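You operate a simulated robot arm through the tools that you are given. There is no shell and no other tool.

Carry out the task below with a simulated robot arm. There is one attempt and no reset: what you move stays moved.

## Task
Stir the red beans, then top the ice with red beans and then mung beans.
Fine: one ladle of each; use each pan's own ladle, put it back, and spill nothing.

It is judged by the outcome, as a careful person would: the job done as asked, and still so three seconds after it is handed in. It fails if anything else is knocked over, pushed out of place, dropped, spilled or broken.

## Robot
A 6-joint arm with a three-finger gripper, fixed in place. Base frame: the origin is on the floor under the middle of its stand, x ahead of it, y to its left, z up. Units: m, rad, N and s.
With the tool pointing down near the work surface it reaches from about 0.84 to 0.94 m from the base axis. Its first joint turns from -2.897 to 2.897 rad. Payload 4.89 kg.
Tool frame: the origin (TCP) lies between the finger pads and is the grasp point; the fingertips stand 0.03 m ahead of it; z points along the fingers, y is the line along which they close. The gripper opens to 0.164 m; its body begins 0.125 m behind the TCP.
Orientation is that of the tool frame in the base frame, as a unit quaternion [w, x, y, z]. With the fingers straight down and closing along the base's y, the tool's x points along the base's -x, its y along +y and its z along -z.

## Interface
- The arm moves only by the tool step_arm. Its argument "deltas" is a list that holds one entry, the list of rows, each a list of 7 numbers: the gripper command, from -1 (fully open) to 1 (shut), values between in proportion, then the shift along the tool's x, y, z in units of 25 mm (1.0 is 25 mm), then the turn, a rotation vector about the tool's x, y, z in units of 8 degrees (1.0 is 8 degrees). In form: [[[fingers, tx, ty, tz, wx, wy, wz], ...]]. A call has 1 to 20 rows; each row shifts and turns the commanded pose from where the row before left it, along the tool's axes as they then stand. A call with a number of a shift or a turn outside -1 to 1 is refused whole. A row lasts 0.2 s, in which the tool goes at most 0.05 m and 0.15 rad; a call with a longer step from one row to the next is refused whole, and so is a gripper value outside its range. Where a pose cannot be reached the arm comes as near as it can. A force on the tool above 70 N (or 10 N above the force at the start of the call, whichever is more), or a blocked arm, ends the call early, and 0.2 s more pass. The fingers move at their own pace (about 0.108 m/s each) and stop on an object; they squeeze with about 37 N. The grip force told is the motor's: it shows also when the fingers shut on nothing. Time passes only in rows, and 0.2 s behind the last, so rows that do not move let the fingers close. The reply holds the time, the measured pose of the TCP, the force on the tool along the base axes, the opening and the grip force, in the units named above and with some noise, with the torque about the TCP (base axes, N m) and any sound that the robot's microphone picked up, and new pictures: "pictures" is both (left out), scene, wrist or none.
- Cameras (640 x 400 px; columns grow to the right, rows downward): "scene" is fixed at [0.4006, -0.5004, 1.612]; the picture's right is [0.18, -0.98, 0.00], its down [-0.96, -0.18, -0.23] and it looks along [0.23, 0.04, -0.97] (base axes); focal length 214 px, centre (320, 200). "wrist" rides on the gripper at [0.076, -0.002, -0.152] in the tool frame; the picture's right is [0.02, 1.00, 0.00], its down [-0.88, 0.02, -0.47] and it looks along [-0.47, 0.01, 0.88] (tool axes); focal length 247 px, centre (320, 200). There is no depth. A picture from a camera that has moved, and an enlarged one, comes with that camera's place and axes in the base frame and with its lens.
- move_column(by): moves the trunk up (or, below 0, down) by that many m; the arm rides with it, the base frame stays. It gives what a move gives, with no picture.
- close_up(camera, box): a new picture of the part [left, top, right, bottom] of that camera's present view, enlarged. It takes no simulated time.
- sign_off(): hands the job in; it is judged then, once.

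Places have to be worked out from the pictures, the camera data and where the tool is seen. Open the gripper and draw the arm clear of the work before you hand the job in, unless the task says otherwise.

The tools are called after "Call:" by a JSON object that holds its "api" and its "payload". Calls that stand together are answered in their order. step_arm: Moves the arm, as the interface text tells. Its arguments: {"type":"object","properties":{"deltas":{"type":"array","items":{"type":"array","items":{"type":"array","items":{"type":"number"}}}},"pictures":{"type":"string","enum":["both","scene","wrist","none"]}},"required":["deltas"]} The other tools are called the same way: move_column (by) moves the trunk up or down; close_up (camera, box) takes an enlarged picture of a part of a camera's view; sign_off () hands the job in.

At the start:

```text
time: 0.0
tcp_pos: [0.5895, -0.2237, 1.2116]
orientation: [-0.001, 0.0, 1.0, 0.0]
contact_force: [0.6, -0.1, -0.2]
wrist_torque: [0.02, 0.0, 0.0]
grip_width: 0.1639
grasp_force: 0.0
trunk travel left (down, up): [-0.175, 0.215]
```

scene: 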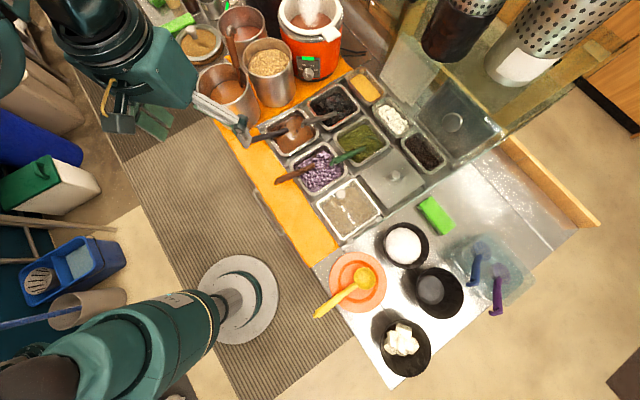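
wrist: 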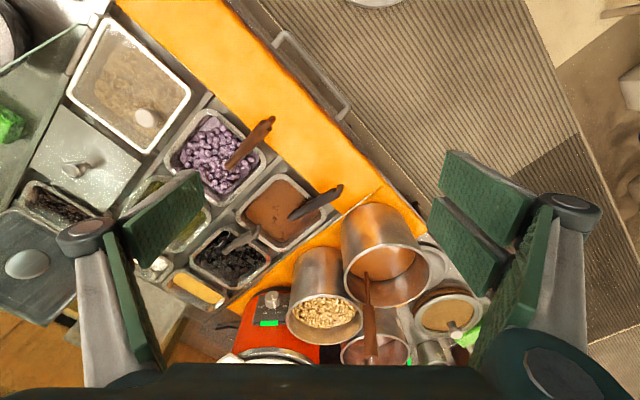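

I'll begin by looking closely at the pans and bowls before moving anything.

Call:
{"api": "close_up", "payload": {"camera": "scene", "box": [230, 70, 450, 240]}}

Call:
{"api": "close_up", "payload": {"camera": "scene", "box": [310, 180, 550, 390]}}

Call:
{"api": "close_up", "payload": {"camera": "wrist", "box": [60, 80, 360, 320]}}

Call:
{"api": "close_up", "payload": {"camera": "scene", "box": [170, 0, 370, 140]}}

```text
2.35 times, centred on (340, 155) of scene
camera zoom: at [0.4006, -0.5004, 1.612], right [0.18, -0.98, 0.0], down [-0.96, -0.18, -0.23], along [0.23, 0.04, -0.97], focal length 505 px, centre (273, 306)
```

zoom: 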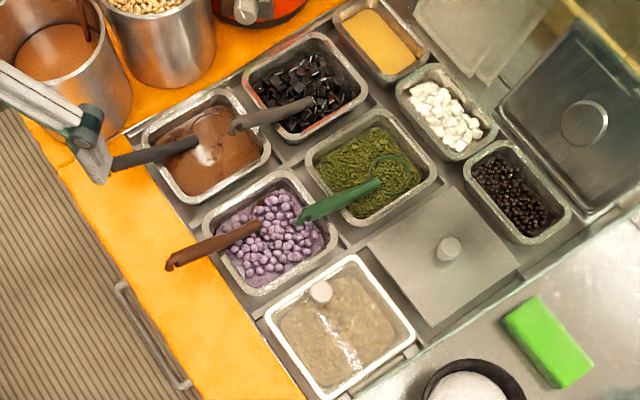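

```text
1.90 times, centred on (430, 285) of scene
camera zoom: at [0.4006, -0.5004, 1.612], right [0.18, -0.98, 0.0], down [-0.96, -0.18, -0.23], along [0.23, 0.04, -0.97], focal length 408 px, centre (110, 38)
```

zoom: 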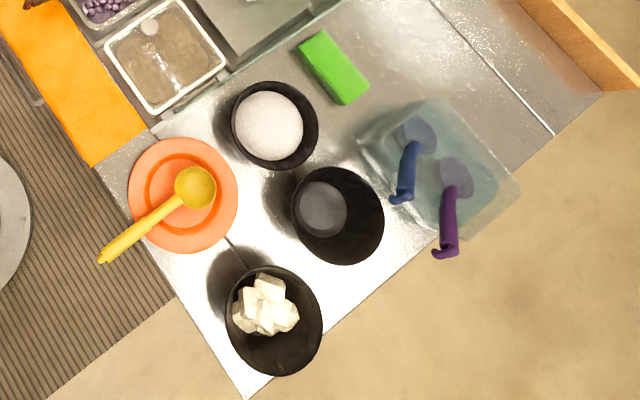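

```text
1.67 times, centred on (210, 200) of wrist
camera zoom: at [0.5135, -0.2261, 1.3644], right [-0.02, 1.0, 0.0], down [0.88, 0.02, 0.47], along [0.47, 0.01, -0.88], focal length 412 px, centre (503, 200)
```

zoom: 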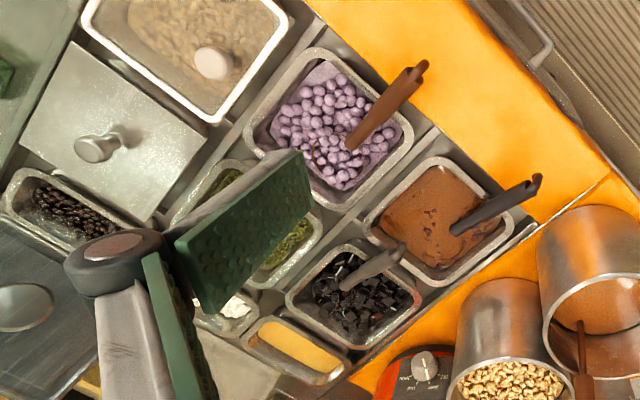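

```text
2.86 times, centred on (270, 70) of scene
camera zoom: at [0.4006, -0.5004, 1.612], right [0.18, -0.98, 0.0], down [-0.96, -0.18, -0.23], along [0.23, 0.04, -0.97], focal length 613 px, centre (463, 571)
```

zoom: 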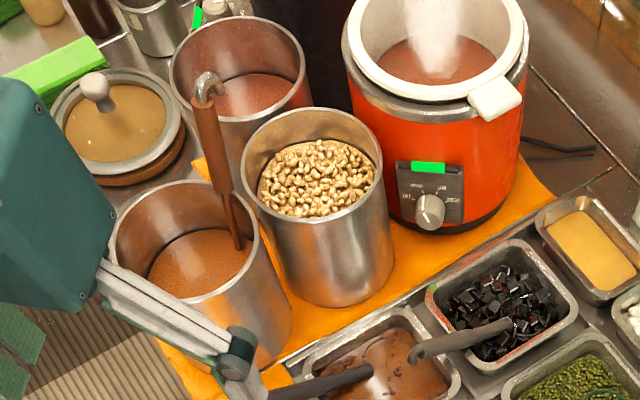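

The wrist view shows the pans at 45° with rims near z≈0.84. I need to tell red beans from the others, so I'm enlarging each pan's contents and each candidate ice bowl.

Call:
{"api": "close_up", "payload": {"camera": "wrist", "box": [220, 160, 350, 260]}}

Call:
{"api": "close_up", "payload": {"camera": "wrist", "box": [150, 90, 290, 200]}}

Call:
{"api": "close_up", "payload": {"camera": "scene", "box": [260, 95, 400, 195]}}

Call:
{"api": "close_up", "payload": {"camera": "scene", "box": [365, 205, 465, 295]}}

Call:
{"api": "close_up", "payload": {"camera": "scene", "box": [360, 300, 460, 390]}}

```text
4.00 times, centred on (285, 210) of wrist
camera zoom: at [0.5135, -0.2261, 1.3644], right [-0.02, 1.0, 0.0], down [0.88, 0.02, 0.47], along [0.47, 0.01, -0.88], focal length 988 px, centre (460, 160)
```

zoom: 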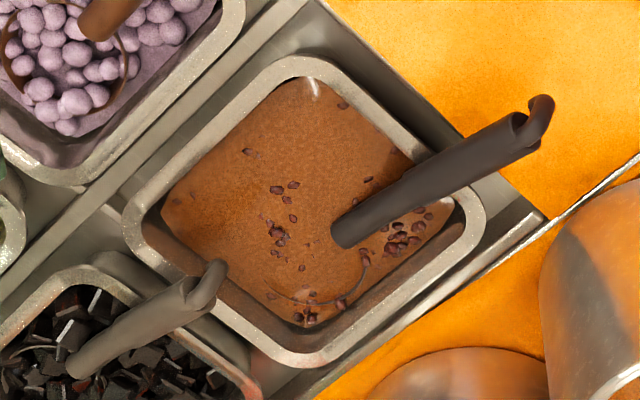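

```text
3.64 times, centred on (220, 145) of wrist
camera zoom: at [0.5135, -0.2261, 1.3644], right [-0.02, 1.0, 0.0], down [0.88, 0.02, 0.47], along [0.47, 0.01, -0.88], focal length 898 px, centre (684, 400)
```

zoom: 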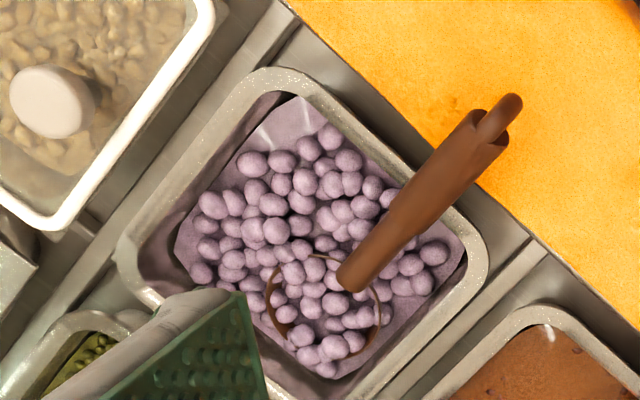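

```text
4.00 times, centred on (330, 145) of scene
camera zoom: at [0.4006, -0.5004, 1.612], right [0.18, -0.98, 0.0], down [-0.96, -0.18, -0.23], along [0.23, 0.04, -0.97], focal length 858 px, centre (280, 420)
```

zoom: 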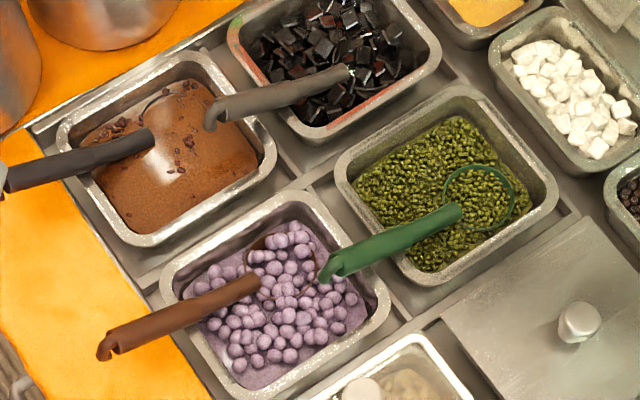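

```text
4.44 times, centred on (415, 250) of scene
camera zoom: at [0.4006, -0.5004, 1.612], right [0.18, -0.98, 0.0], down [-0.96, -0.18, -0.23], along [0.23, 0.04, -0.97], focal length 953 px, centre (-102, -22)
```

zoom: 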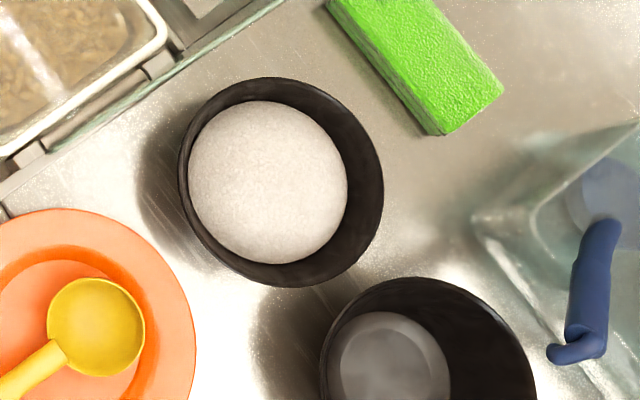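

```text
4.44 times, centred on (410, 345) of scene
camera zoom: at [0.4006, -0.5004, 1.612], right [0.18, -0.98, 0.0], down [-0.96, -0.18, -0.23], along [0.23, 0.04, -0.97], focal length 953 px, centre (-80, -444)
```

zoom: 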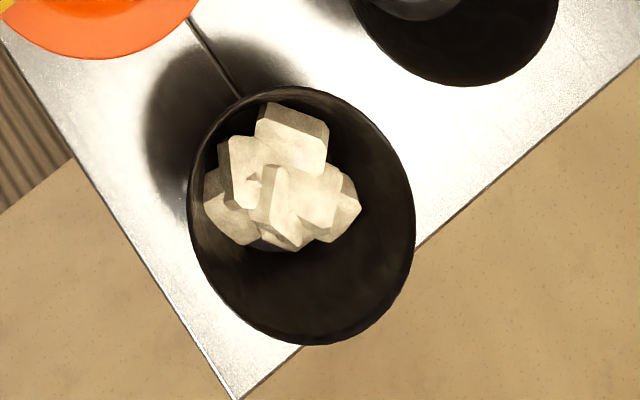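

The brown pan holds red beans sunk in syrup (a few dark beans show, dark-handled ladle). The green pan is mung beans (green ladle), and the smooth white mound in the black bowl is the shaved ice. I'll move over the red bean pan with a narrowed gripper and turn it 45° so the closing line is across the ladle handle.

Call:
{"api": "step_arm", "payload": {"deltas": [[[0.3, -0.8, -0.1, 0.4, 0, 0, 0], [0.3, -0.8, -0.1, 0.4, 0, 0, 0], [0.3, -0.8, -0.1, 0.4, 0, 0, 0], [0.3, -0.8, -0.1, 0.4, 0, 0, 0], [0.3, -0.8, -0.1, 0.4, 0, 0, 0], [0.3, -0.8, -0.1, 0.4, 0, 0, 0], [0.3, -0.8, -0.1, 0.4, 0, 0, 0], [0.3, -0.8, -0.1, 0.4, 0, 0, 0], [0.3, 0, 0, 0, 0, 0, 0.9], [0.3, 0, 0, 0, 0, 0, 0.9], [0.3, 0, 0, 0, 0, 0, 0.9], [0.3, 0, 0, 0, 0, 0, 0.9], [0.3, 0, 0, 0, 0, 0, 0.9], [0.3, 0, 0, 0, 0, 0, 0.9], [0.3, 0, 0, 0, 0, 0, 0.225]]]}}

```text
time: 3.2
tcp_pos: [0.7502, -0.2445, 1.1324]
orientation: [0.0, 0.382, 0.924, 0.001]
contact_force: [0.7, 0.5, -0.2]
wrist_torque: [0.01, 0.01, -0.01]
grip_width: 0.0573
grasp_force: 0.0
trunk travel left (down, up): [-0.175, 0.215]
camera wrist: at [0.6944, -0.1911, 1.285], right [0.69, 0.72, 0.0], down [0.64, -0.61, 0.47], along [0.34, -0.33, -0.88], focal length 247 px, centre (320, 200)
```

scene: 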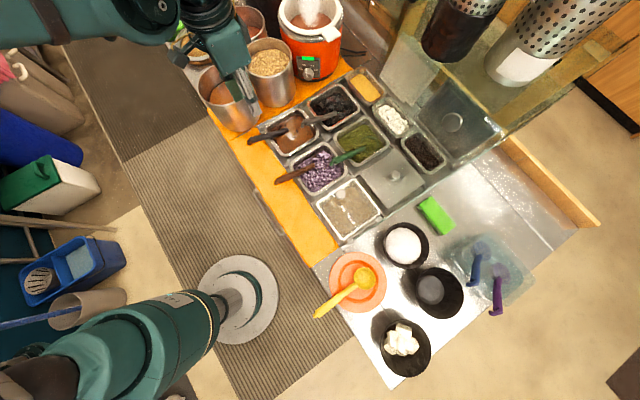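
wrist: 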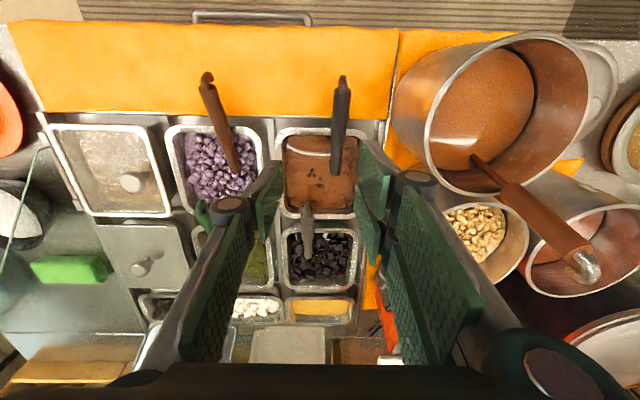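

Call:
{"api": "close_up", "payload": {"camera": "wrist", "box": [260, 60, 420, 240]}}

Call:
{"api": "close_up", "payload": {"camera": "scene", "box": [230, 90, 350, 190]}}

```text
2.22 times, centred on (340, 150) of wrist
camera zoom: at [0.6944, -0.1911, 1.285], right [0.69, 0.72, 0.0], down [0.64, -0.61, 0.47], along [0.34, -0.33, -0.88], focal length 549 px, centre (276, 311)
```

zoom: 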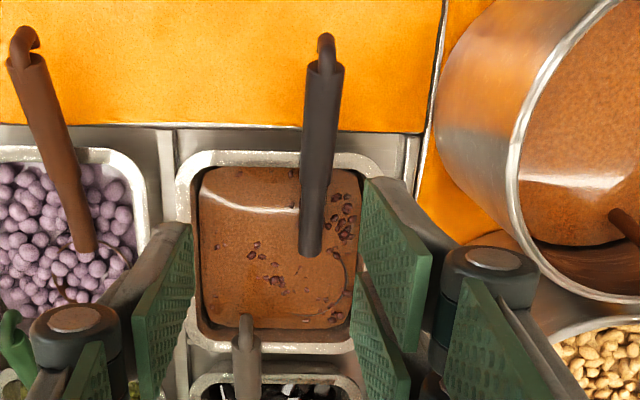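

```text
4.00 times, centred on (290, 140) of scene
camera zoom: at [0.4006, -0.5004, 1.612], right [0.18, -0.98, 0.0], down [-0.96, -0.18, -0.23], along [0.23, 0.04, -0.97], focal length 858 px, centre (440, 440)
```

zoom: 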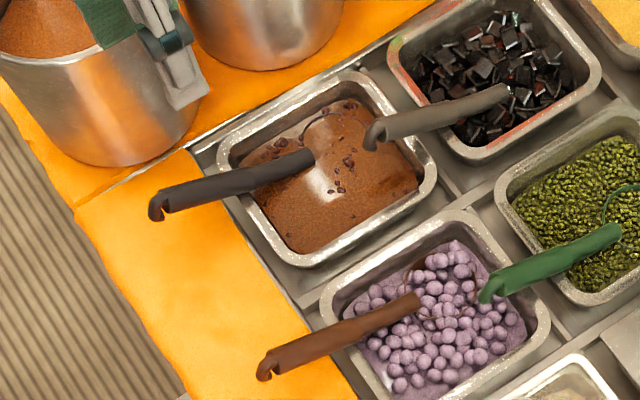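

The red bean ladle's handle runs from about (0.837,-0.289,0.857) up to (0.738,-0.190,0.916), along the 45° line. I'm moving to hover just above its middle to check alignment.

Call:
{"api": "step_arm", "payload": {"deltas": [[[0.3, -0.09, 0.15, 0.85, 0, 0, 0], [0.3, -0.09, 0.15, 0.85, 0, 0, 0], [0.3, -0.09, 0.15, 0.85, 0, 0, 0], [0.3, -0.09, 0.15, 0.85, 0, 0, 0], [0.3, -0.09, 0.15, 0.85, 0, 0, 0], [0.3, -0.09, 0.15, 0.85, 0, 0, 0], [0.3, -0.09, 0.15, 0.85, 0, 0, 0], [0.3, -0.09, 0.15, 0.85, 0, 0, 0]]]}}

```text
time: 5.0
tcp_pos: [0.7851, -0.2348, 0.9602]
orientation: [0.0, 0.382, 0.924, 0.0]
contact_force: [0.7, 0.3, 1.0]
wrist_torque: [-0.02, -0.04, 0.02]
grip_width: 0.0575
grasp_force: 0.1
trunk travel left (down, up): [-0.175, 0.215]
camera wrist: at [0.7301, -0.182, 1.1146], right [0.69, 0.72, 0.0], down [0.64, -0.61, 0.47], along [0.34, -0.33, -0.88], focal length 247 px, centre (320, 200)
```

scene: 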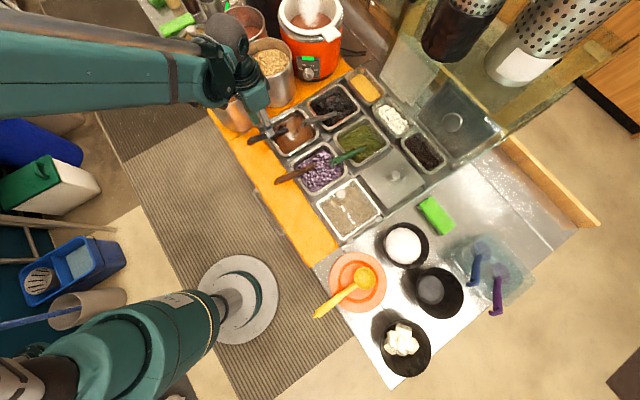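
wrist: 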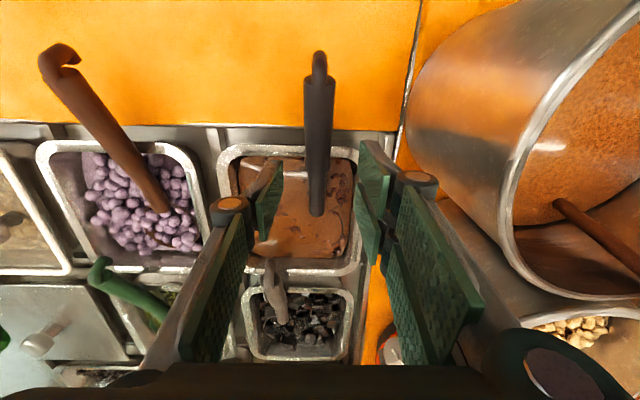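

The handle is centered between the fingers (column ~318 versus the TCP's 321). I'm descending about 7 cm to straddle it.

Call:
{"api": "step_arm", "payload": {"deltas": [[[0.3, 0, -0.03, 0.7, 0, 0, 0], [0.3, 0, -0.03, 0.7, 0, 0, 0], [0.3, 0, 0, 0.7, 0, 0, 0], [0.3, 0, 0, 0.7, 0, 0, 0]]]}}

Call:
{"api": "close_up", "payload": {"camera": "wrist", "box": [200, 30, 440, 280]}}

Call:
{"api": "close_up", "payload": {"camera": "scene", "box": [190, 60, 350, 190]}}

```text
time: 6.0
tcp_pos: [0.7824, -0.2375, 0.9012]
orientation: [0.001, 0.383, 0.924, 0.001]
contact_force: [-14.3, -7.7, 64.0]
wrist_torque: [-0.7, 0.09, -0.06]
grip_width: 0.0233
grasp_force: 29.8
trunk travel left (down, up): [-0.175, 0.215]
stopped in row 4: the force on the tool passed its limit at 91 N (the readings are from after the stop); the commanded pose is now the measured one
camera wrist: at [0.726, -0.1836, 1.0534], right [0.69, 0.72, 0.0], down [0.63, -0.61, 0.48], along [0.34, -0.33, -0.88], focal length 247 px, centre (320, 200)
```

scene: 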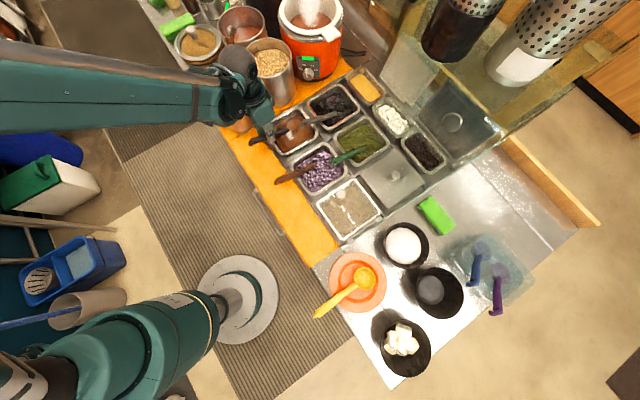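
wrist: 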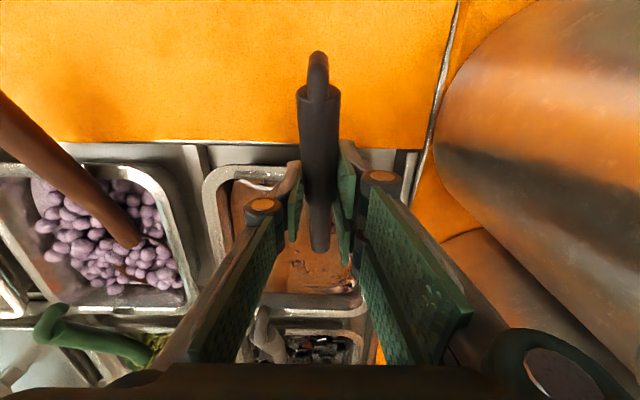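

```text
1.60 times, centred on (320, 155) of wrist
camera zoom: at [0.726, -0.1836, 1.0534], right [0.69, 0.72, 0.0], down [0.63, -0.61, 0.48], along [0.34, -0.33, -0.88], focal length 395 px, centre (320, 272)
```

zoom: 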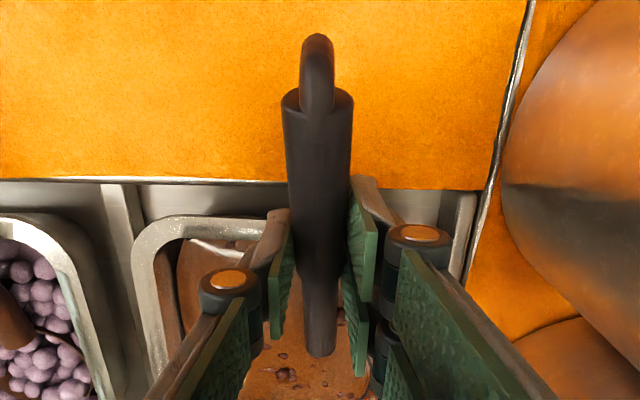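

```text
3.08 times, centred on (270, 125) of scene
camera zoom: at [0.4006, -0.5004, 1.612], right [0.18, -0.98, 0.0], down [-0.96, -0.18, -0.23], along [0.23, 0.04, -0.97], focal length 660 px, centre (474, 431)
```

zoom: 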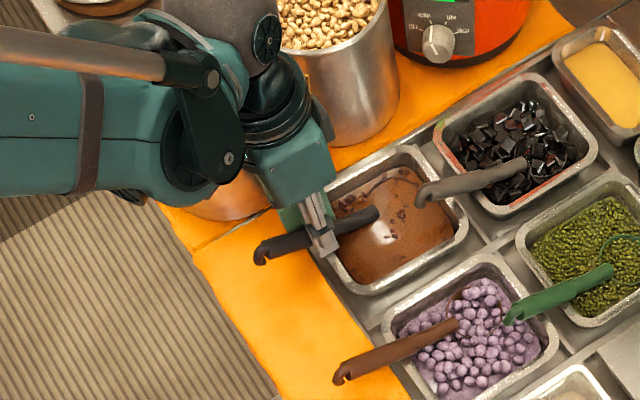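

The stop shows a ~64 N upward push with the grip narrowed to 0.023; the pot rim on the right (about z≈1.01, lateral 0.47) is likely touching the gripper body. I'm backing straight up to free it and then checking whether anything shifted.

Call:
{"api": "step_arm", "payload": {"deltas": [[[0.3, 0, 0, -0.3, 0, 0, 0], [0.3, 0, 0, -0.5, 0, 0, 0], [0.3, 0, 0, -0.8, 0, 0, 0], [0.3, 0, 0, -0.8, 0, 0, 0], [0.3, 0, 0, -0.8, 0, 0, 0], [0.3, 0, 0, -0.8, 0, 0, 0]]]}}

Call:
{"api": "close_up", "payload": {"camera": "scene", "box": [170, 0, 370, 190]}}

```text
time: 7.4
tcp_pos: [0.7859, -0.2351, 0.9964]
orientation: [0.0, 0.382, 0.924, 0.001]
contact_force: [0.4, -0.1, -0.1]
wrist_torque: [0.0, 0.09, -0.02]
grip_width: 0.0572
grasp_force: 0.1
trunk travel left (down, up): [-0.175, 0.215]
camera wrist: at [0.73, -0.1825, 1.149], right [0.69, 0.72, 0.0], down [0.64, -0.61, 0.47], along [0.34, -0.33, -0.88], focal length 247 px, centre (320, 200)
```

scene: 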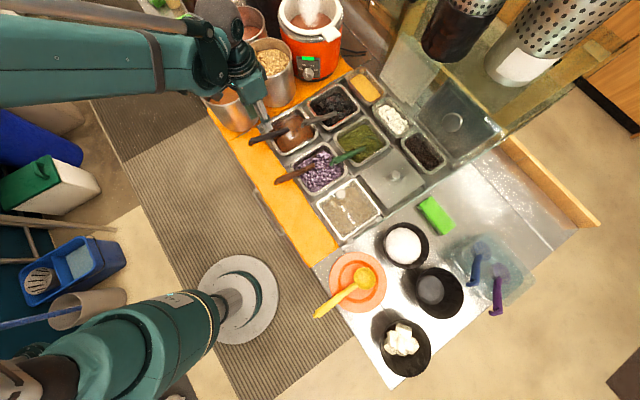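
wrist: 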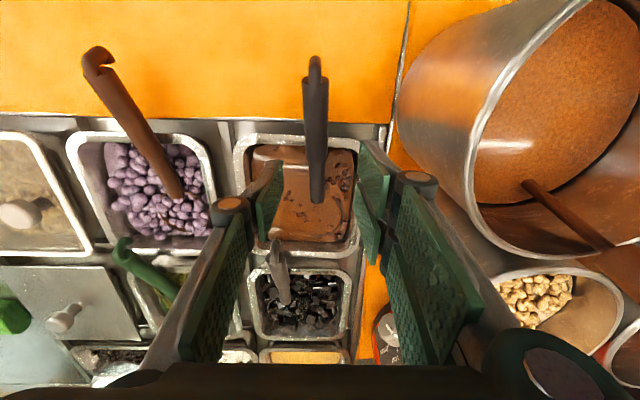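

```text
2.11 times, centred on (270, 95) of scene
camera zoom: at [0.4006, -0.5004, 1.612], right [0.18, -0.98, 0.0], down [-0.96, -0.18, -0.23], along [0.23, 0.04, -0.97], focal length 452 px, centre (425, 421)
```

zoom: 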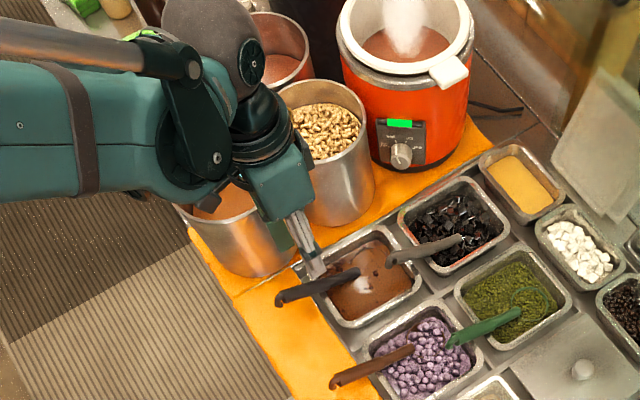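

The pot is where it was and nothing appears displaced; the gripper knuckle had come down on the pot rim. I'll tilt the tool about 23° so it's perpendicular to the handle and lean it slightly away from the pot.

Call:
{"api": "step_arm", "payload": {"deltas": [[[0.3, 0, 0, 0, -0.4, 0.72, 0], [0.3, 0, 0, 0, -0.4, 0.72, 0], [0.3, 0, 0, 0, -0.4, 0.72, 0], [0.3, 0, 0, 0, -0.3, 0.72, 0]]]}}

```text
time: 8.4
tcp_pos: [0.7838, -0.235, 0.9966]
orientation: [-0.145, 0.371, 0.901, 0.173]
contact_force: [-0.9, 0.4, 1.4]
wrist_torque: [-0.17, -0.05, -0.04]
grip_width: 0.0572
grasp_force: 0.0
trunk travel left (down, up): [-0.175, 0.215]
camera wrist: at [0.7512, -0.2524, 1.1637], right [0.7, 0.68, 0.21], down [0.68, -0.73, 0.09], along [0.21, 0.08, -0.97], focal length 247 px, centre (320, 200)
```

scene: 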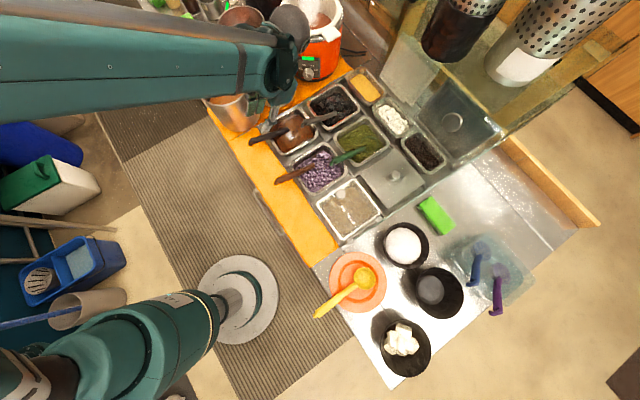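
wrist: 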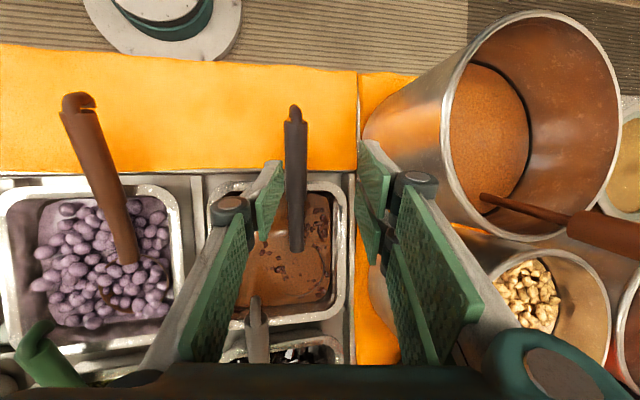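

Tool is now tilted perpendicular to the handle. I'm sliding sideways in the tool frame to line the handle up with the approach axis before descending.

Call:
{"api": "step_arm", "payload": {"deltas": [[[0.3, -0.58, -0.33, 0.2, 0, 0, 0], [0.3, -0.58, -0.33, 0.3, 0, 0, 0], [0.3, -0.58, -0.33, 0.5, 0, 0, 0]]]}}

Call:
{"api": "close_up", "payload": {"camera": "wrist", "box": [180, 60, 500, 300]}}

```text
time: 9.2
tcp_pos: [0.7923, -0.2679, 0.953]
orientation: [-0.143, 0.371, 0.901, 0.172]
contact_force: [-1.2, 0.1, 0.1]
wrist_torque: [-0.13, -0.12, -0.09]
grip_width: 0.0573
grasp_force: 0.2
trunk travel left (down, up): [-0.175, 0.215]
camera wrist: at [0.7588, -0.2863, 1.1188], right [0.7, 0.68, 0.21], down [0.68, -0.73, 0.09], along [0.22, 0.08, -0.97], focal length 247 px, centre (320, 200)
```

scene: 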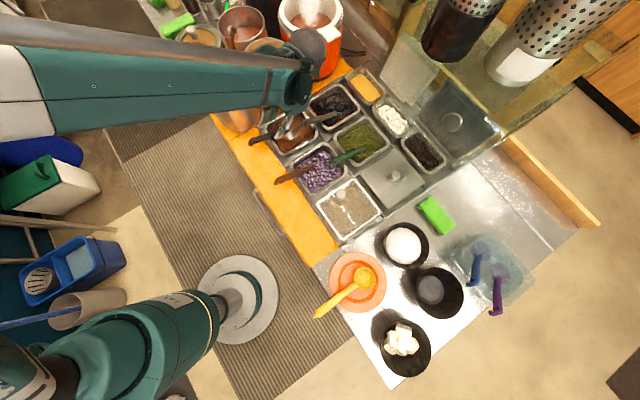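
wrist: 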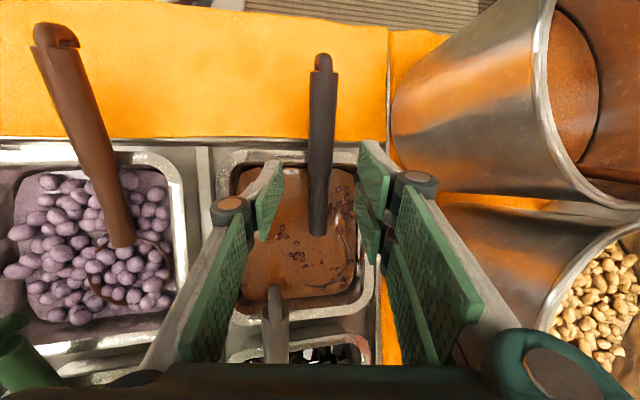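

```text
1.67 times, centred on (340, 180) of wrist
camera zoom: at [0.7588, -0.2863, 1.1188], right [0.7, 0.68, 0.21], down [0.68, -0.73, 0.09], along [0.22, 0.08, -0.97], focal length 412 px, centre (287, 233)
```

zoom: 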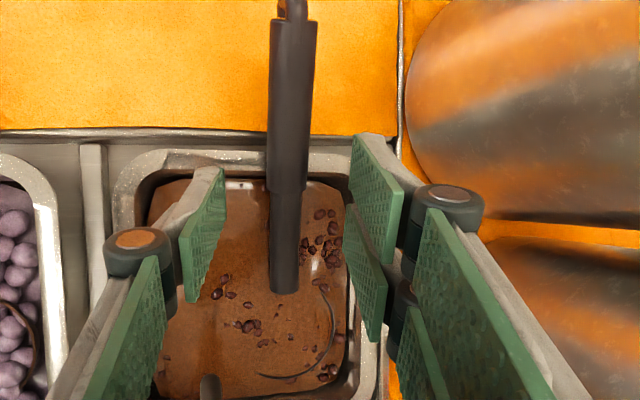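

The handle lies on the approach line (column ≈320) and the knuckle should now clear both pots by about 4 cm. Descending 7 cm along the tool axis.

Call:
{"api": "step_arm", "payload": {"deltas": [[[0.3, 0, 0, 0.6, 0, 0, 0], [0.3, 0, 0, 0.6, 0, 0, 0], [0.3, 0, 0, 0.6, 0, 0, 0], [0.3, 0, 0, 0.6, 0, 0, 0], [0.3, 0, 0, 0.4, 0, 0, 0]]]}}

Call:
{"api": "close_up", "payload": {"camera": "wrist", "box": [180, 60, 500, 300]}}

```text
time: 10.5
tcp_pos: [0.7848, -0.237, 0.8934]
orientation: [-0.144, 0.369, 0.901, 0.176]
contact_force: [8.3, -4.8, 26.2]
wrist_torque: [0.4, -0.81, -0.23]
grip_width: 0.0738
grasp_force: 6.5
trunk travel left (down, up): [-0.175, 0.215]
stopped in row 5: the force on the tool passed its limit at 82 N (the readings are from after the stop); the commanded pose is now the measured one
camera wrist: at [0.7516, -0.256, 1.0602], right [0.7, 0.68, 0.22], down [0.68, -0.73, 0.09], along [0.22, 0.09, -0.97], focal length 247 px, centre (320, 200)
```

scene: 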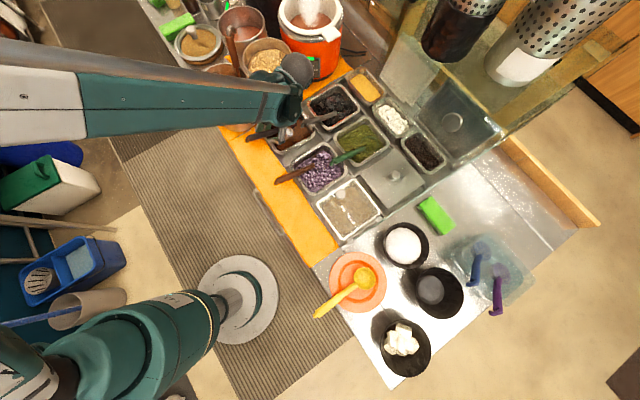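
wrist: 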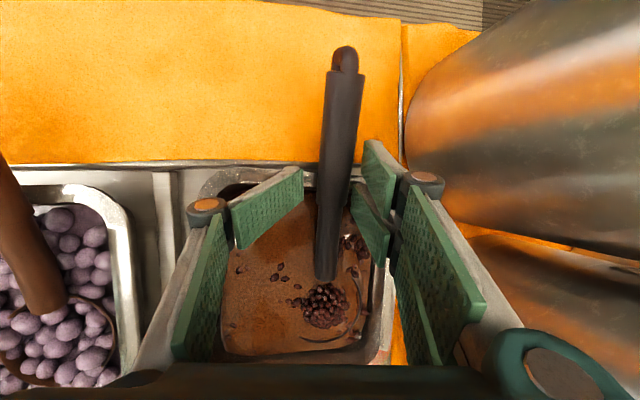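

```text
1.67 times, centred on (340, 180) of wrist
camera zoom: at [0.7516, -0.256, 1.0602], right [0.7, 0.68, 0.22], down [0.68, -0.73, 0.09], along [0.22, 0.09, -0.97], focal length 412 px, centre (287, 233)
```

zoom: 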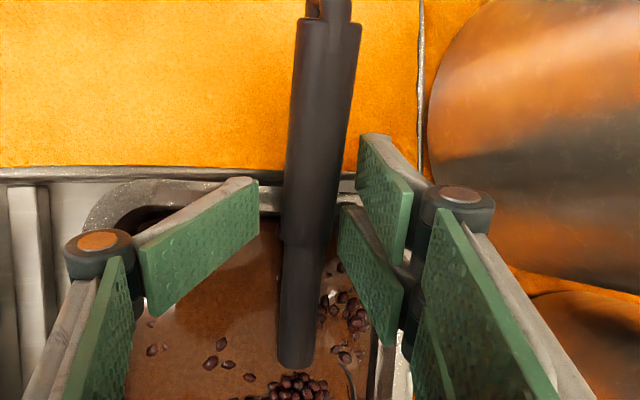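

The left fingertip touched down on the pan rim (the rim is higher than I judged, ~0.865, so the handle rests on it). I'll back off along the tool axis and grasp higher up the handle, outside the rim.

Call:
{"api": "step_arm", "payload": {"deltas": [[[0.3, 0, 0, -0.3, 0, 0, 0], [0.3, 0, 0, -0.6, 0, 0, 0], [0.3, 0, 0, -0.7, 0, 0, 0], [0.3, 0, 0, -0.7, 0, 0, 0], [0.3, 0, 0, 0, 0, 0, 0]]]}}

Call:
{"api": "close_up", "payload": {"camera": "wrist", "box": [180, 30, 500, 330]}}

Call:
{"api": "close_up", "payload": {"camera": "scene", "box": [220, 80, 360, 190]}}

```text
time: 11.7
tcp_pos: [0.793, -0.2615, 0.9451]
orientation: [-0.144, 0.37, 0.901, 0.176]
contact_force: [0.0, 1.1, -0.8]
wrist_torque: [0.0, -0.01, 0.01]
grip_width: 0.0573
grasp_force: 0.0
trunk travel left (down, up): [-0.175, 0.215]
camera wrist: at [0.7596, -0.2803, 1.112], right [0.7, 0.68, 0.22], down [0.68, -0.73, 0.09], along [0.22, 0.09, -0.97], focal length 247 px, centre (320, 200)
```

scene: 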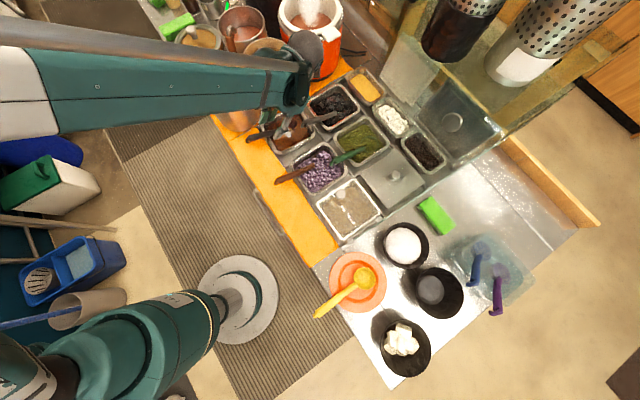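
wrist: 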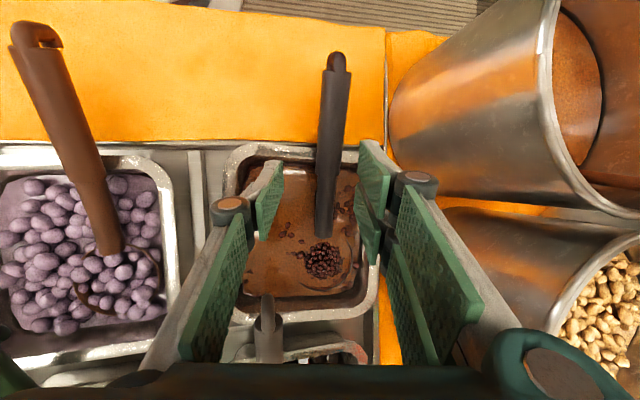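

```text
1.33 times, centred on (340, 180) of wrist
camera zoom: at [0.7596, -0.2803, 1.112], right [0.7, 0.68, 0.22], down [0.68, -0.73, 0.09], along [0.22, 0.09, -0.97], focal length 329 px, centre (293, 227)
```

zoom: 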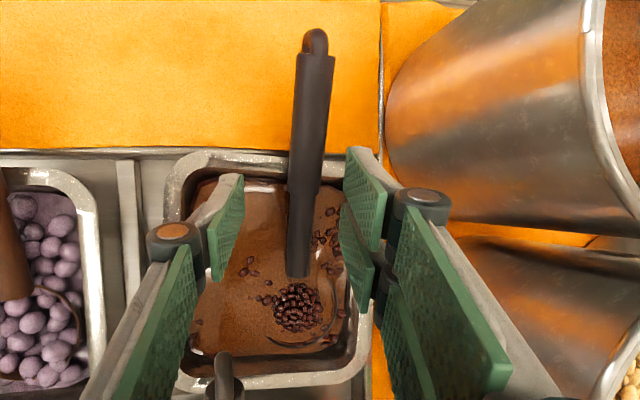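

```text
3.64 times, centred on (290, 135) of scene
camera zoom: at [0.4006, -0.5004, 1.612], right [0.18, -0.98, 0.0], down [-0.96, -0.18, -0.23], along [0.23, 0.04, -0.97], focal length 780 px, centre (429, 436)
```

zoom: 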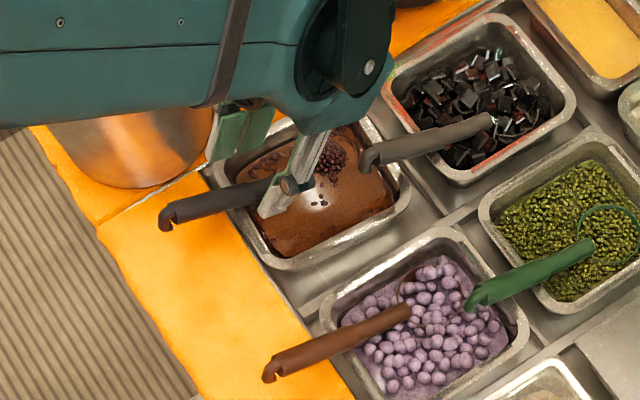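

The ladle nudged ~1 cm sideways within its pan (still resting on the rim) and its cup now shows beans. I'll shift up the handle toward u≈-0.69, outside the rim, and recheck before descending.

Call:
{"api": "step_arm", "payload": {"deltas": [[[0.3, 0.66, 0.22, -0.12, 0, 0, 0], [0.3, 0.66, 0.23, -0.12, 0, 0, 0], [0.3, 0, 0, 0, 0, 0, 0]]]}}

Call:
{"api": "close_up", "payload": {"camera": "wrist", "box": [180, 60, 500, 330]}}

```text
time: 12.5
tcp_pos: [0.7794, -0.2357, 0.9657]
orientation: [-0.143, 0.37, 0.901, 0.175]
contact_force: [0.1, -0.1, 0.4]
wrist_torque: [-0.02, 0.0, 0.0]
grip_width: 0.0572
grasp_force: 0.1
trunk travel left (down, up): [-0.175, 0.215]
camera wrist: at [0.7459, -0.2541, 1.1318], right [0.7, 0.68, 0.22], down [0.68, -0.73, 0.09], along [0.22, 0.09, -0.97], focal length 247 px, centre (320, 200)
```

scene: 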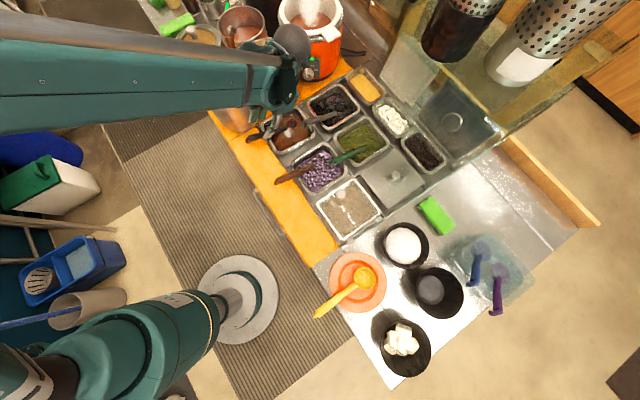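
wrist: 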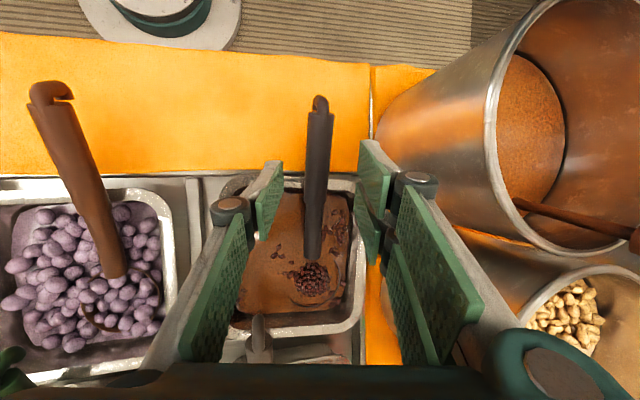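

```text
1.48 times, centred on (340, 195) of wrist
camera zoom: at [0.7459, -0.2541, 1.1318], right [0.7, 0.68, 0.22], down [0.68, -0.73, 0.09], along [0.22, 0.09, -0.97], focal length 366 px, centre (290, 207)
```

zoom: 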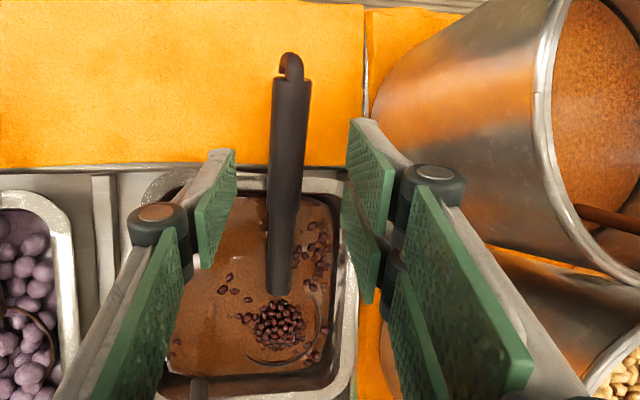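

Aligned: handle at column ≈317 where the approach line meets it (row ~159). Descending 6 cm along the tool axis.

Call:
{"api": "step_arm", "payload": {"deltas": [[[0.3, 0, 0, 0.5, 0, 0, 0], [0.3, 0, 0, 0.5, 0, 0, 0], [0.3, 0, 0, 0.5, 0, 0, 0], [0.3, 0, 0, 0.5, 0, 0, 0], [0.3, 0, 0, 0.3, 0, 0, 0]]]}}

Call:
{"api": "close_up", "payload": {"camera": "wrist", "box": [180, 30, 500, 330]}}

```text
time: 13.7
tcp_pos: [0.7715, -0.2109, 0.9138]
orientation: [-0.144, 0.37, 0.901, 0.175]
contact_force: [1.0, 0.3, 0.2]
wrist_torque: [0.0, 0.0, 0.01]
grip_width: 0.0572
grasp_force: 0.0
trunk travel left (down, up): [-0.175, 0.215]
camera wrist: at [0.7381, -0.2299, 1.08], right [0.7, 0.68, 0.22], down [0.68, -0.73, 0.09], along [0.22, 0.09, -0.97], focal length 247 px, centre (320, 200)
```

scene: 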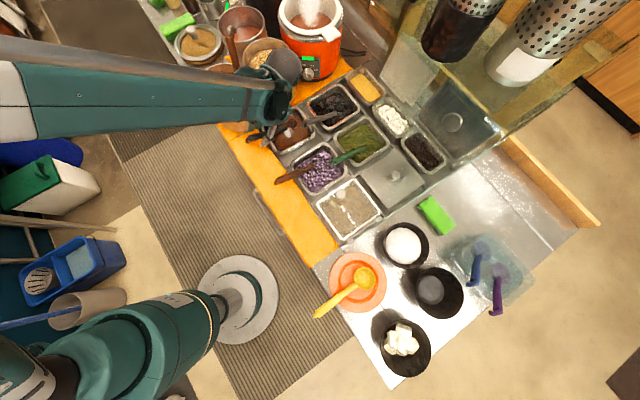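
wrist: 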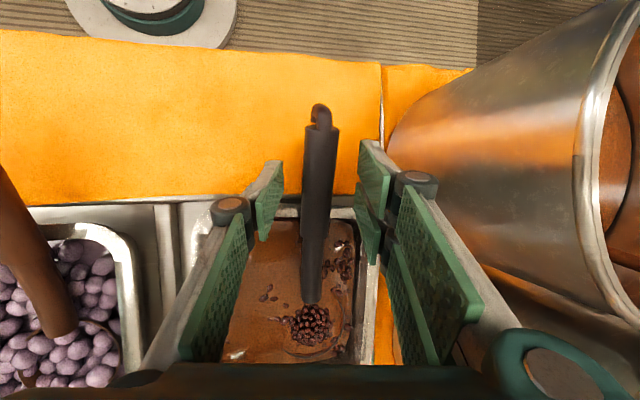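

```text
1.33 times, centred on (340, 180) of wrist
camera zoom: at [0.7381, -0.2299, 1.08], right [0.7, 0.68, 0.22], down [0.68, -0.73, 0.09], along [0.22, 0.09, -0.97], focal length 329 px, centre (293, 227)
```

zoom: 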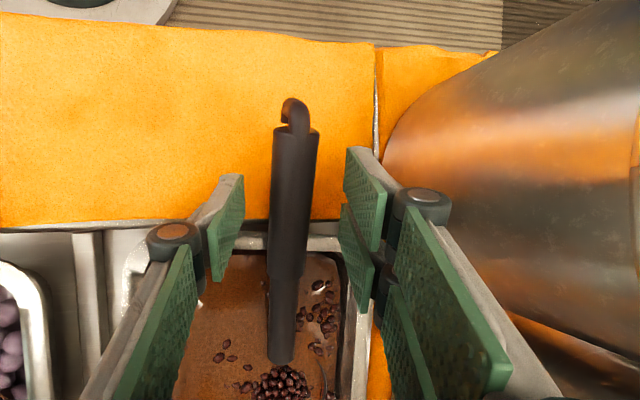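

No contact and the handle sits ~1 cm ahead of the TCP between the pads. Closing the gripper on it.

Call:
{"api": "step_arm", "payload": {"deltas": [[[0.5, 0, 0, 0.1, 0, 0, 0], [0.8, 0, 0, 0, 0, 0, 0], [1, 0, 0, 0, 0, 0, 0], [1, 0, 0, 0, 0, 0, 0], [1, 0, 0, 0, 0, 0, 0]]]}}

Call:
{"api": "close_up", "payload": {"camera": "wrist", "box": [180, 60, 500, 360]}}

```text
time: 14.9
tcp_pos: [0.7707, -0.2098, 0.9111]
orientation: [-0.143, 0.37, 0.901, 0.175]
contact_force: [1.3, 0.0, 0.0]
wrist_torque: [-0.06, -0.11, 0.06]
grip_width: 0.0226
grasp_force: 37.0
trunk travel left (down, up): [-0.175, 0.215]
camera wrist: at [0.7372, -0.229, 1.0773], right [0.7, 0.68, 0.22], down [0.68, -0.73, 0.09], along [0.22, 0.09, -0.97], focal length 247 px, centre (320, 200)
```

scene: 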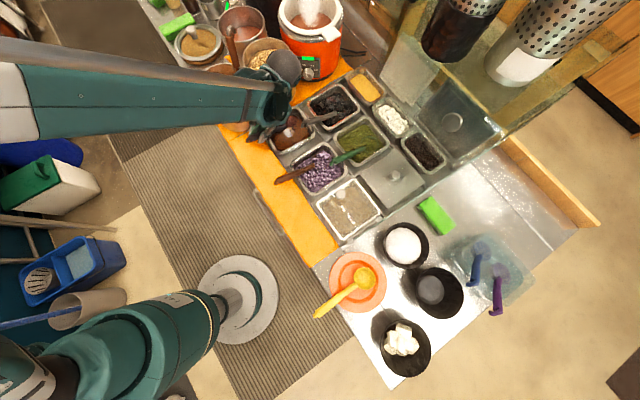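
wrist: 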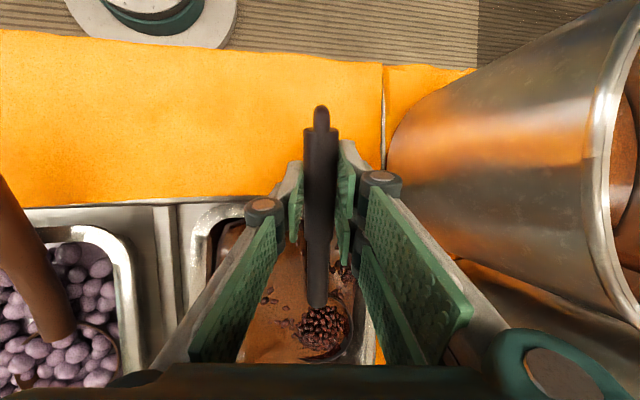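

```text
1.33 times, centred on (340, 210) of wrist
camera zoom: at [0.7372, -0.229, 1.0773], right [0.7, 0.68, 0.22], down [0.68, -0.73, 0.09], along [0.22, 0.09, -0.97], focal length 329 px, centre (293, 187)
```

zoom: 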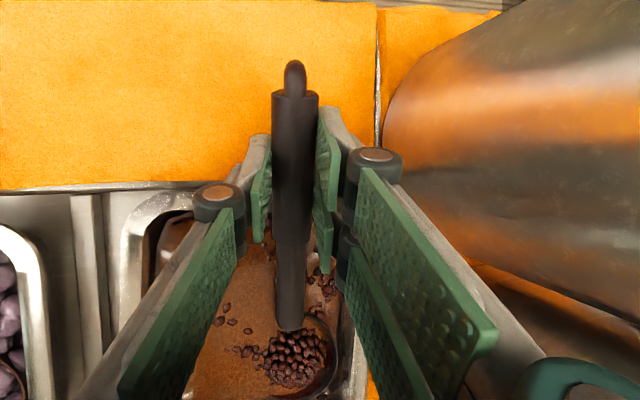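

Grip is firm (0.0226 m, 37 N). Now I'll lift it a hair off the rim, dip the cup slightly, and stir one loop inside the pan, keeping to the left/near side to stay clear of the pot.

Call:
{"api": "step_arm", "payload": {"deltas": [[[1, 0.125, 0.067, -0.287, 0, 0.6, 0], [1, 0.027, -0.52, -0.11, 0, 0, 0], [1, 0.027, -0.52, -0.11, 0, 0, 0], [1, 0.027, -0.52, -0.11, 0, 0, 0], [1, 0.552, -0.022, 0.234, 0, 0, 0], [1, 0.552, -0.022, 0.234, 0, 0, 0], [1, -0.025, 0.488, 0.104, 0, 0, 0], [1, -0.025, 0.488, 0.104, 0, 0, 0], [1, -0.552, 0.022, -0.234, 0, 0, 0], [1, -0.552, 0.022, -0.234, 0, 0, 0], [1, -0.027, 0.52, 0.11, 0, 0, 0]]]}}

Call:
{"api": "close_up", "payload": {"camera": "scene", "box": [220, 80, 360, 190]}}

Call:
{"api": "close_up", "payload": {"camera": "wrist", "box": [180, 100, 500, 380]}}

```text
time: 17.3
tcp_pos: [0.7695, -0.2135, 0.9183]
orientation: [-0.182, 0.363, 0.894, 0.191]
contact_force: [-0.3, -0.8, -1.4]
wrist_torque: [0.08, 0.05, -0.08]
grip_width: 0.0226
grasp_force: 36.9
trunk travel left (down, up): [-0.175, 0.215]
camera wrist: at [0.7453, -0.2417, 1.0856], right [0.7, 0.68, 0.22], down [0.69, -0.72, 0.0], along [0.16, 0.15, -0.98], focal length 247 px, centre (320, 200)
```

scene: 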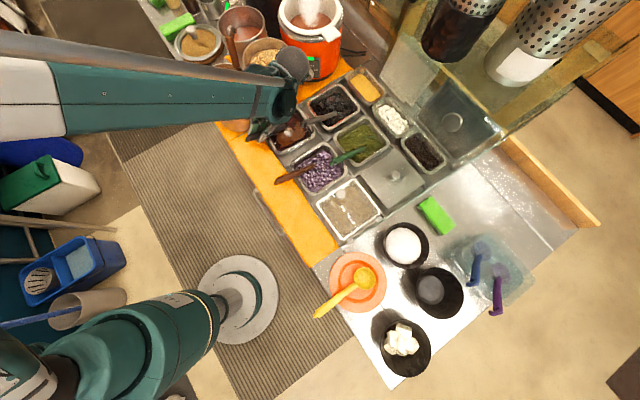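
wrist: 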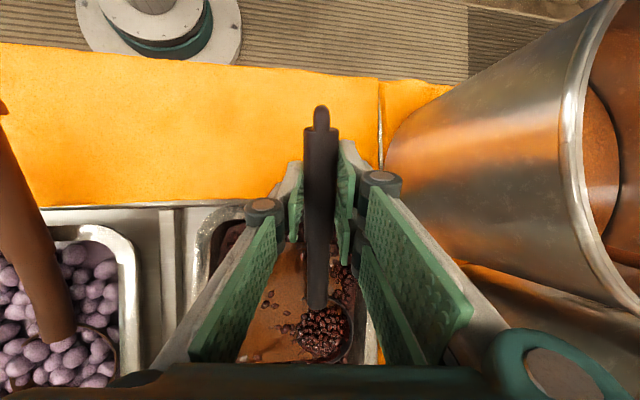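

```text
3.64 times, centred on (290, 135) of scene
camera zoom: at [0.4006, -0.5004, 1.612], right [0.18, -0.98, 0.0], down [-0.96, -0.18, -0.23], along [0.23, 0.04, -0.97], focal length 780 px, centre (429, 436)
```

zoom: 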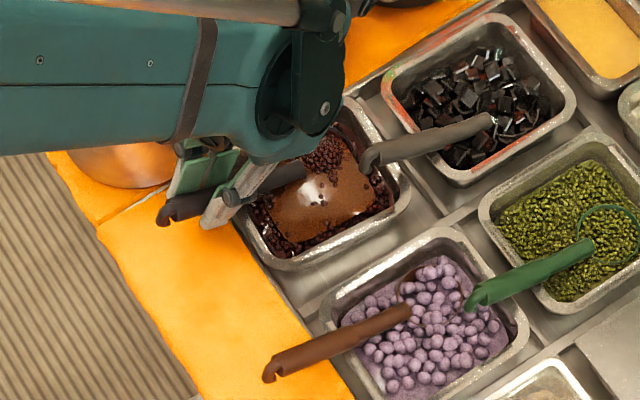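

```text
1.43 times, centred on (340, 240) of wrist
camera zoom: at [0.7453, -0.2417, 1.0856], right [0.7, 0.68, 0.22], down [0.69, -0.72, 0.0], along [0.16, 0.15, -0.98], focal length 353 px, centre (291, 143)
```

zoom: 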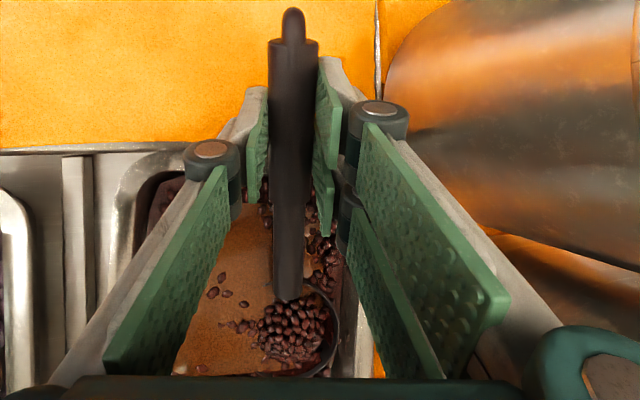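

The stirring brings beans up around the swept area with negligible forces. I'll make two more loops, covering the middle of the pan too.

Call:
{"api": "step_arm", "payload": {"deltas": [[[1, 0.035, -0.52, -0.108, 0, 0, 0], [1, 0.035, -0.52, -0.108, 0, 0, 0], [1, 0.035, -0.52, -0.108, 0, 0, 0], [1, 0.484, -0.217, 0.209, 0, 0, 0], [1, 0.485, -0.022, 0.256, 0, 0, 0], [1, 0.447, 0.175, 0.283, 0, 0, 0], [1, 0.151, 0.383, 0.175, 0, 0, 0], [1, -0.203, 0.399, -0.013, 0, 0, 0], [1, -0.38, 0.407, -0.106, 0, 0, 0], [1, -0.531, 0.024, -0.281, 0, 0, 0], [1, -0.531, 0.024, -0.281, 0, 0, 0], [1, 0.211, -0.516, -0.011, 0, 0, 0], [1, 0.279, -0.48, 0.034, 0, 0, 0], [1, 0.473, -0.217, 0.203, 0, 0, 0], [1, 0.328, 0.375, 0.268, 0, 0, 0], [1, -0.38, 0.407, -0.106, 0, 0, 0], [1, -0.46, 0.021, -0.243, 0, 0, 0], [1, -0.451, 0.41, -0.143, 0, 0, 0], [1, -0.026, 0.391, 0.081, 0, 0, 0]]]}}

Call:
{"api": "close_up", "payload": {"camera": "scene", "box": [220, 80, 360, 190]}}

Call:
{"api": "close_up", "payload": {"camera": "wrist", "box": [180, 100, 500, 380]}}

```text
time: 21.3
tcp_pos: [0.7692, -0.2118, 0.9199]
orientation: [-0.181, 0.362, 0.894, 0.19]
contact_force: [-0.6, 0.6, -1.9]
wrist_torque: [0.08, 0.05, 0.02]
grip_width: 0.0227
grasp_force: 36.8
trunk travel left (down, up): [-0.175, 0.215]
camera wrist: at [0.7454, -0.2409, 1.0855], right [0.7, 0.68, 0.22], down [0.69, -0.72, 0.0], along [0.16, 0.15, -0.98], focal length 247 px, centre (320, 200)
```

scene: 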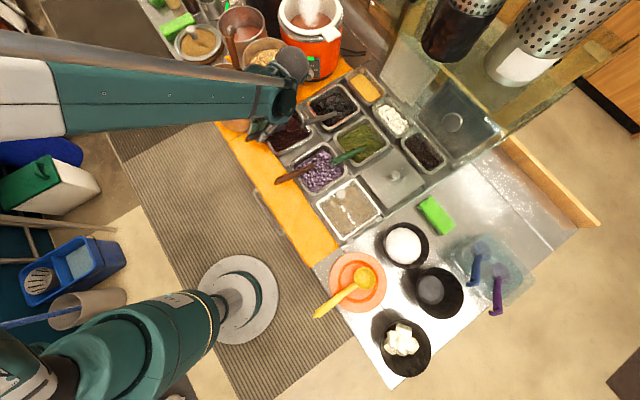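
wrist: 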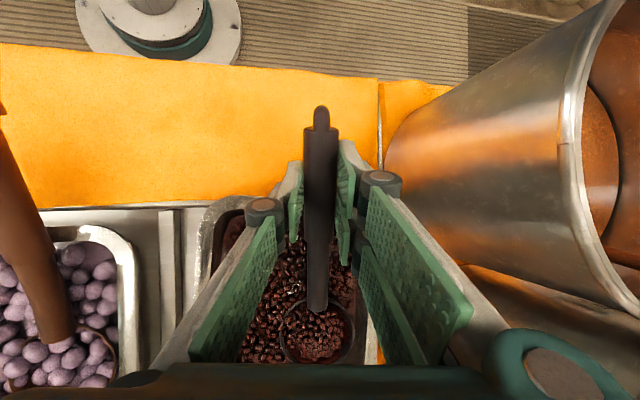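

```text
3.64 times, centred on (290, 135) of scene
camera zoom: at [0.4006, -0.5004, 1.612], right [0.18, -0.98, 0.0], down [-0.96, -0.18, -0.23], along [0.23, 0.04, -0.97], focal length 780 px, centre (429, 436)
```

zoom: 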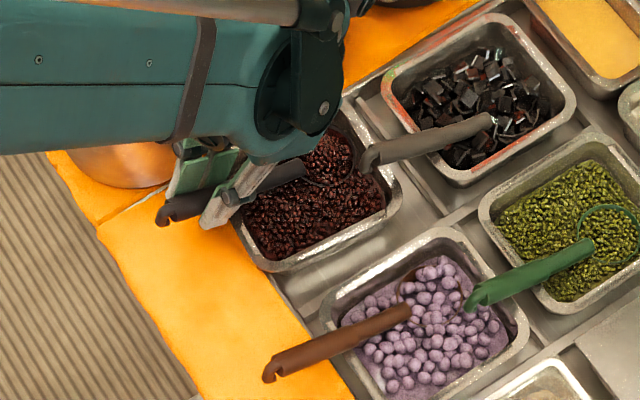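

```text
1.43 times, centred on (340, 240) of wrist
camera zoom: at [0.7454, -0.2409, 1.0855], right [0.7, 0.68, 0.22], down [0.69, -0.72, 0.0], along [0.16, 0.15, -0.98], focal length 353 px, centre (291, 143)
```

zoom: 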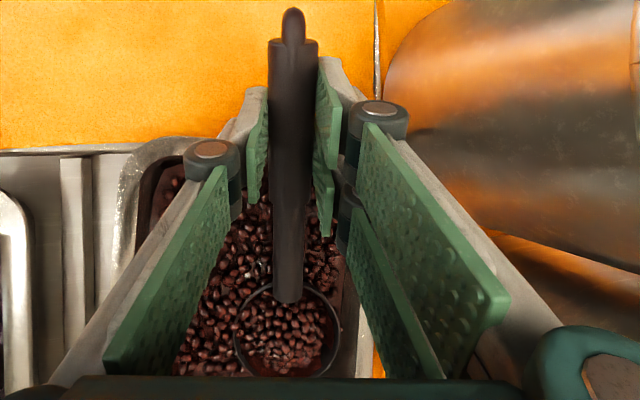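

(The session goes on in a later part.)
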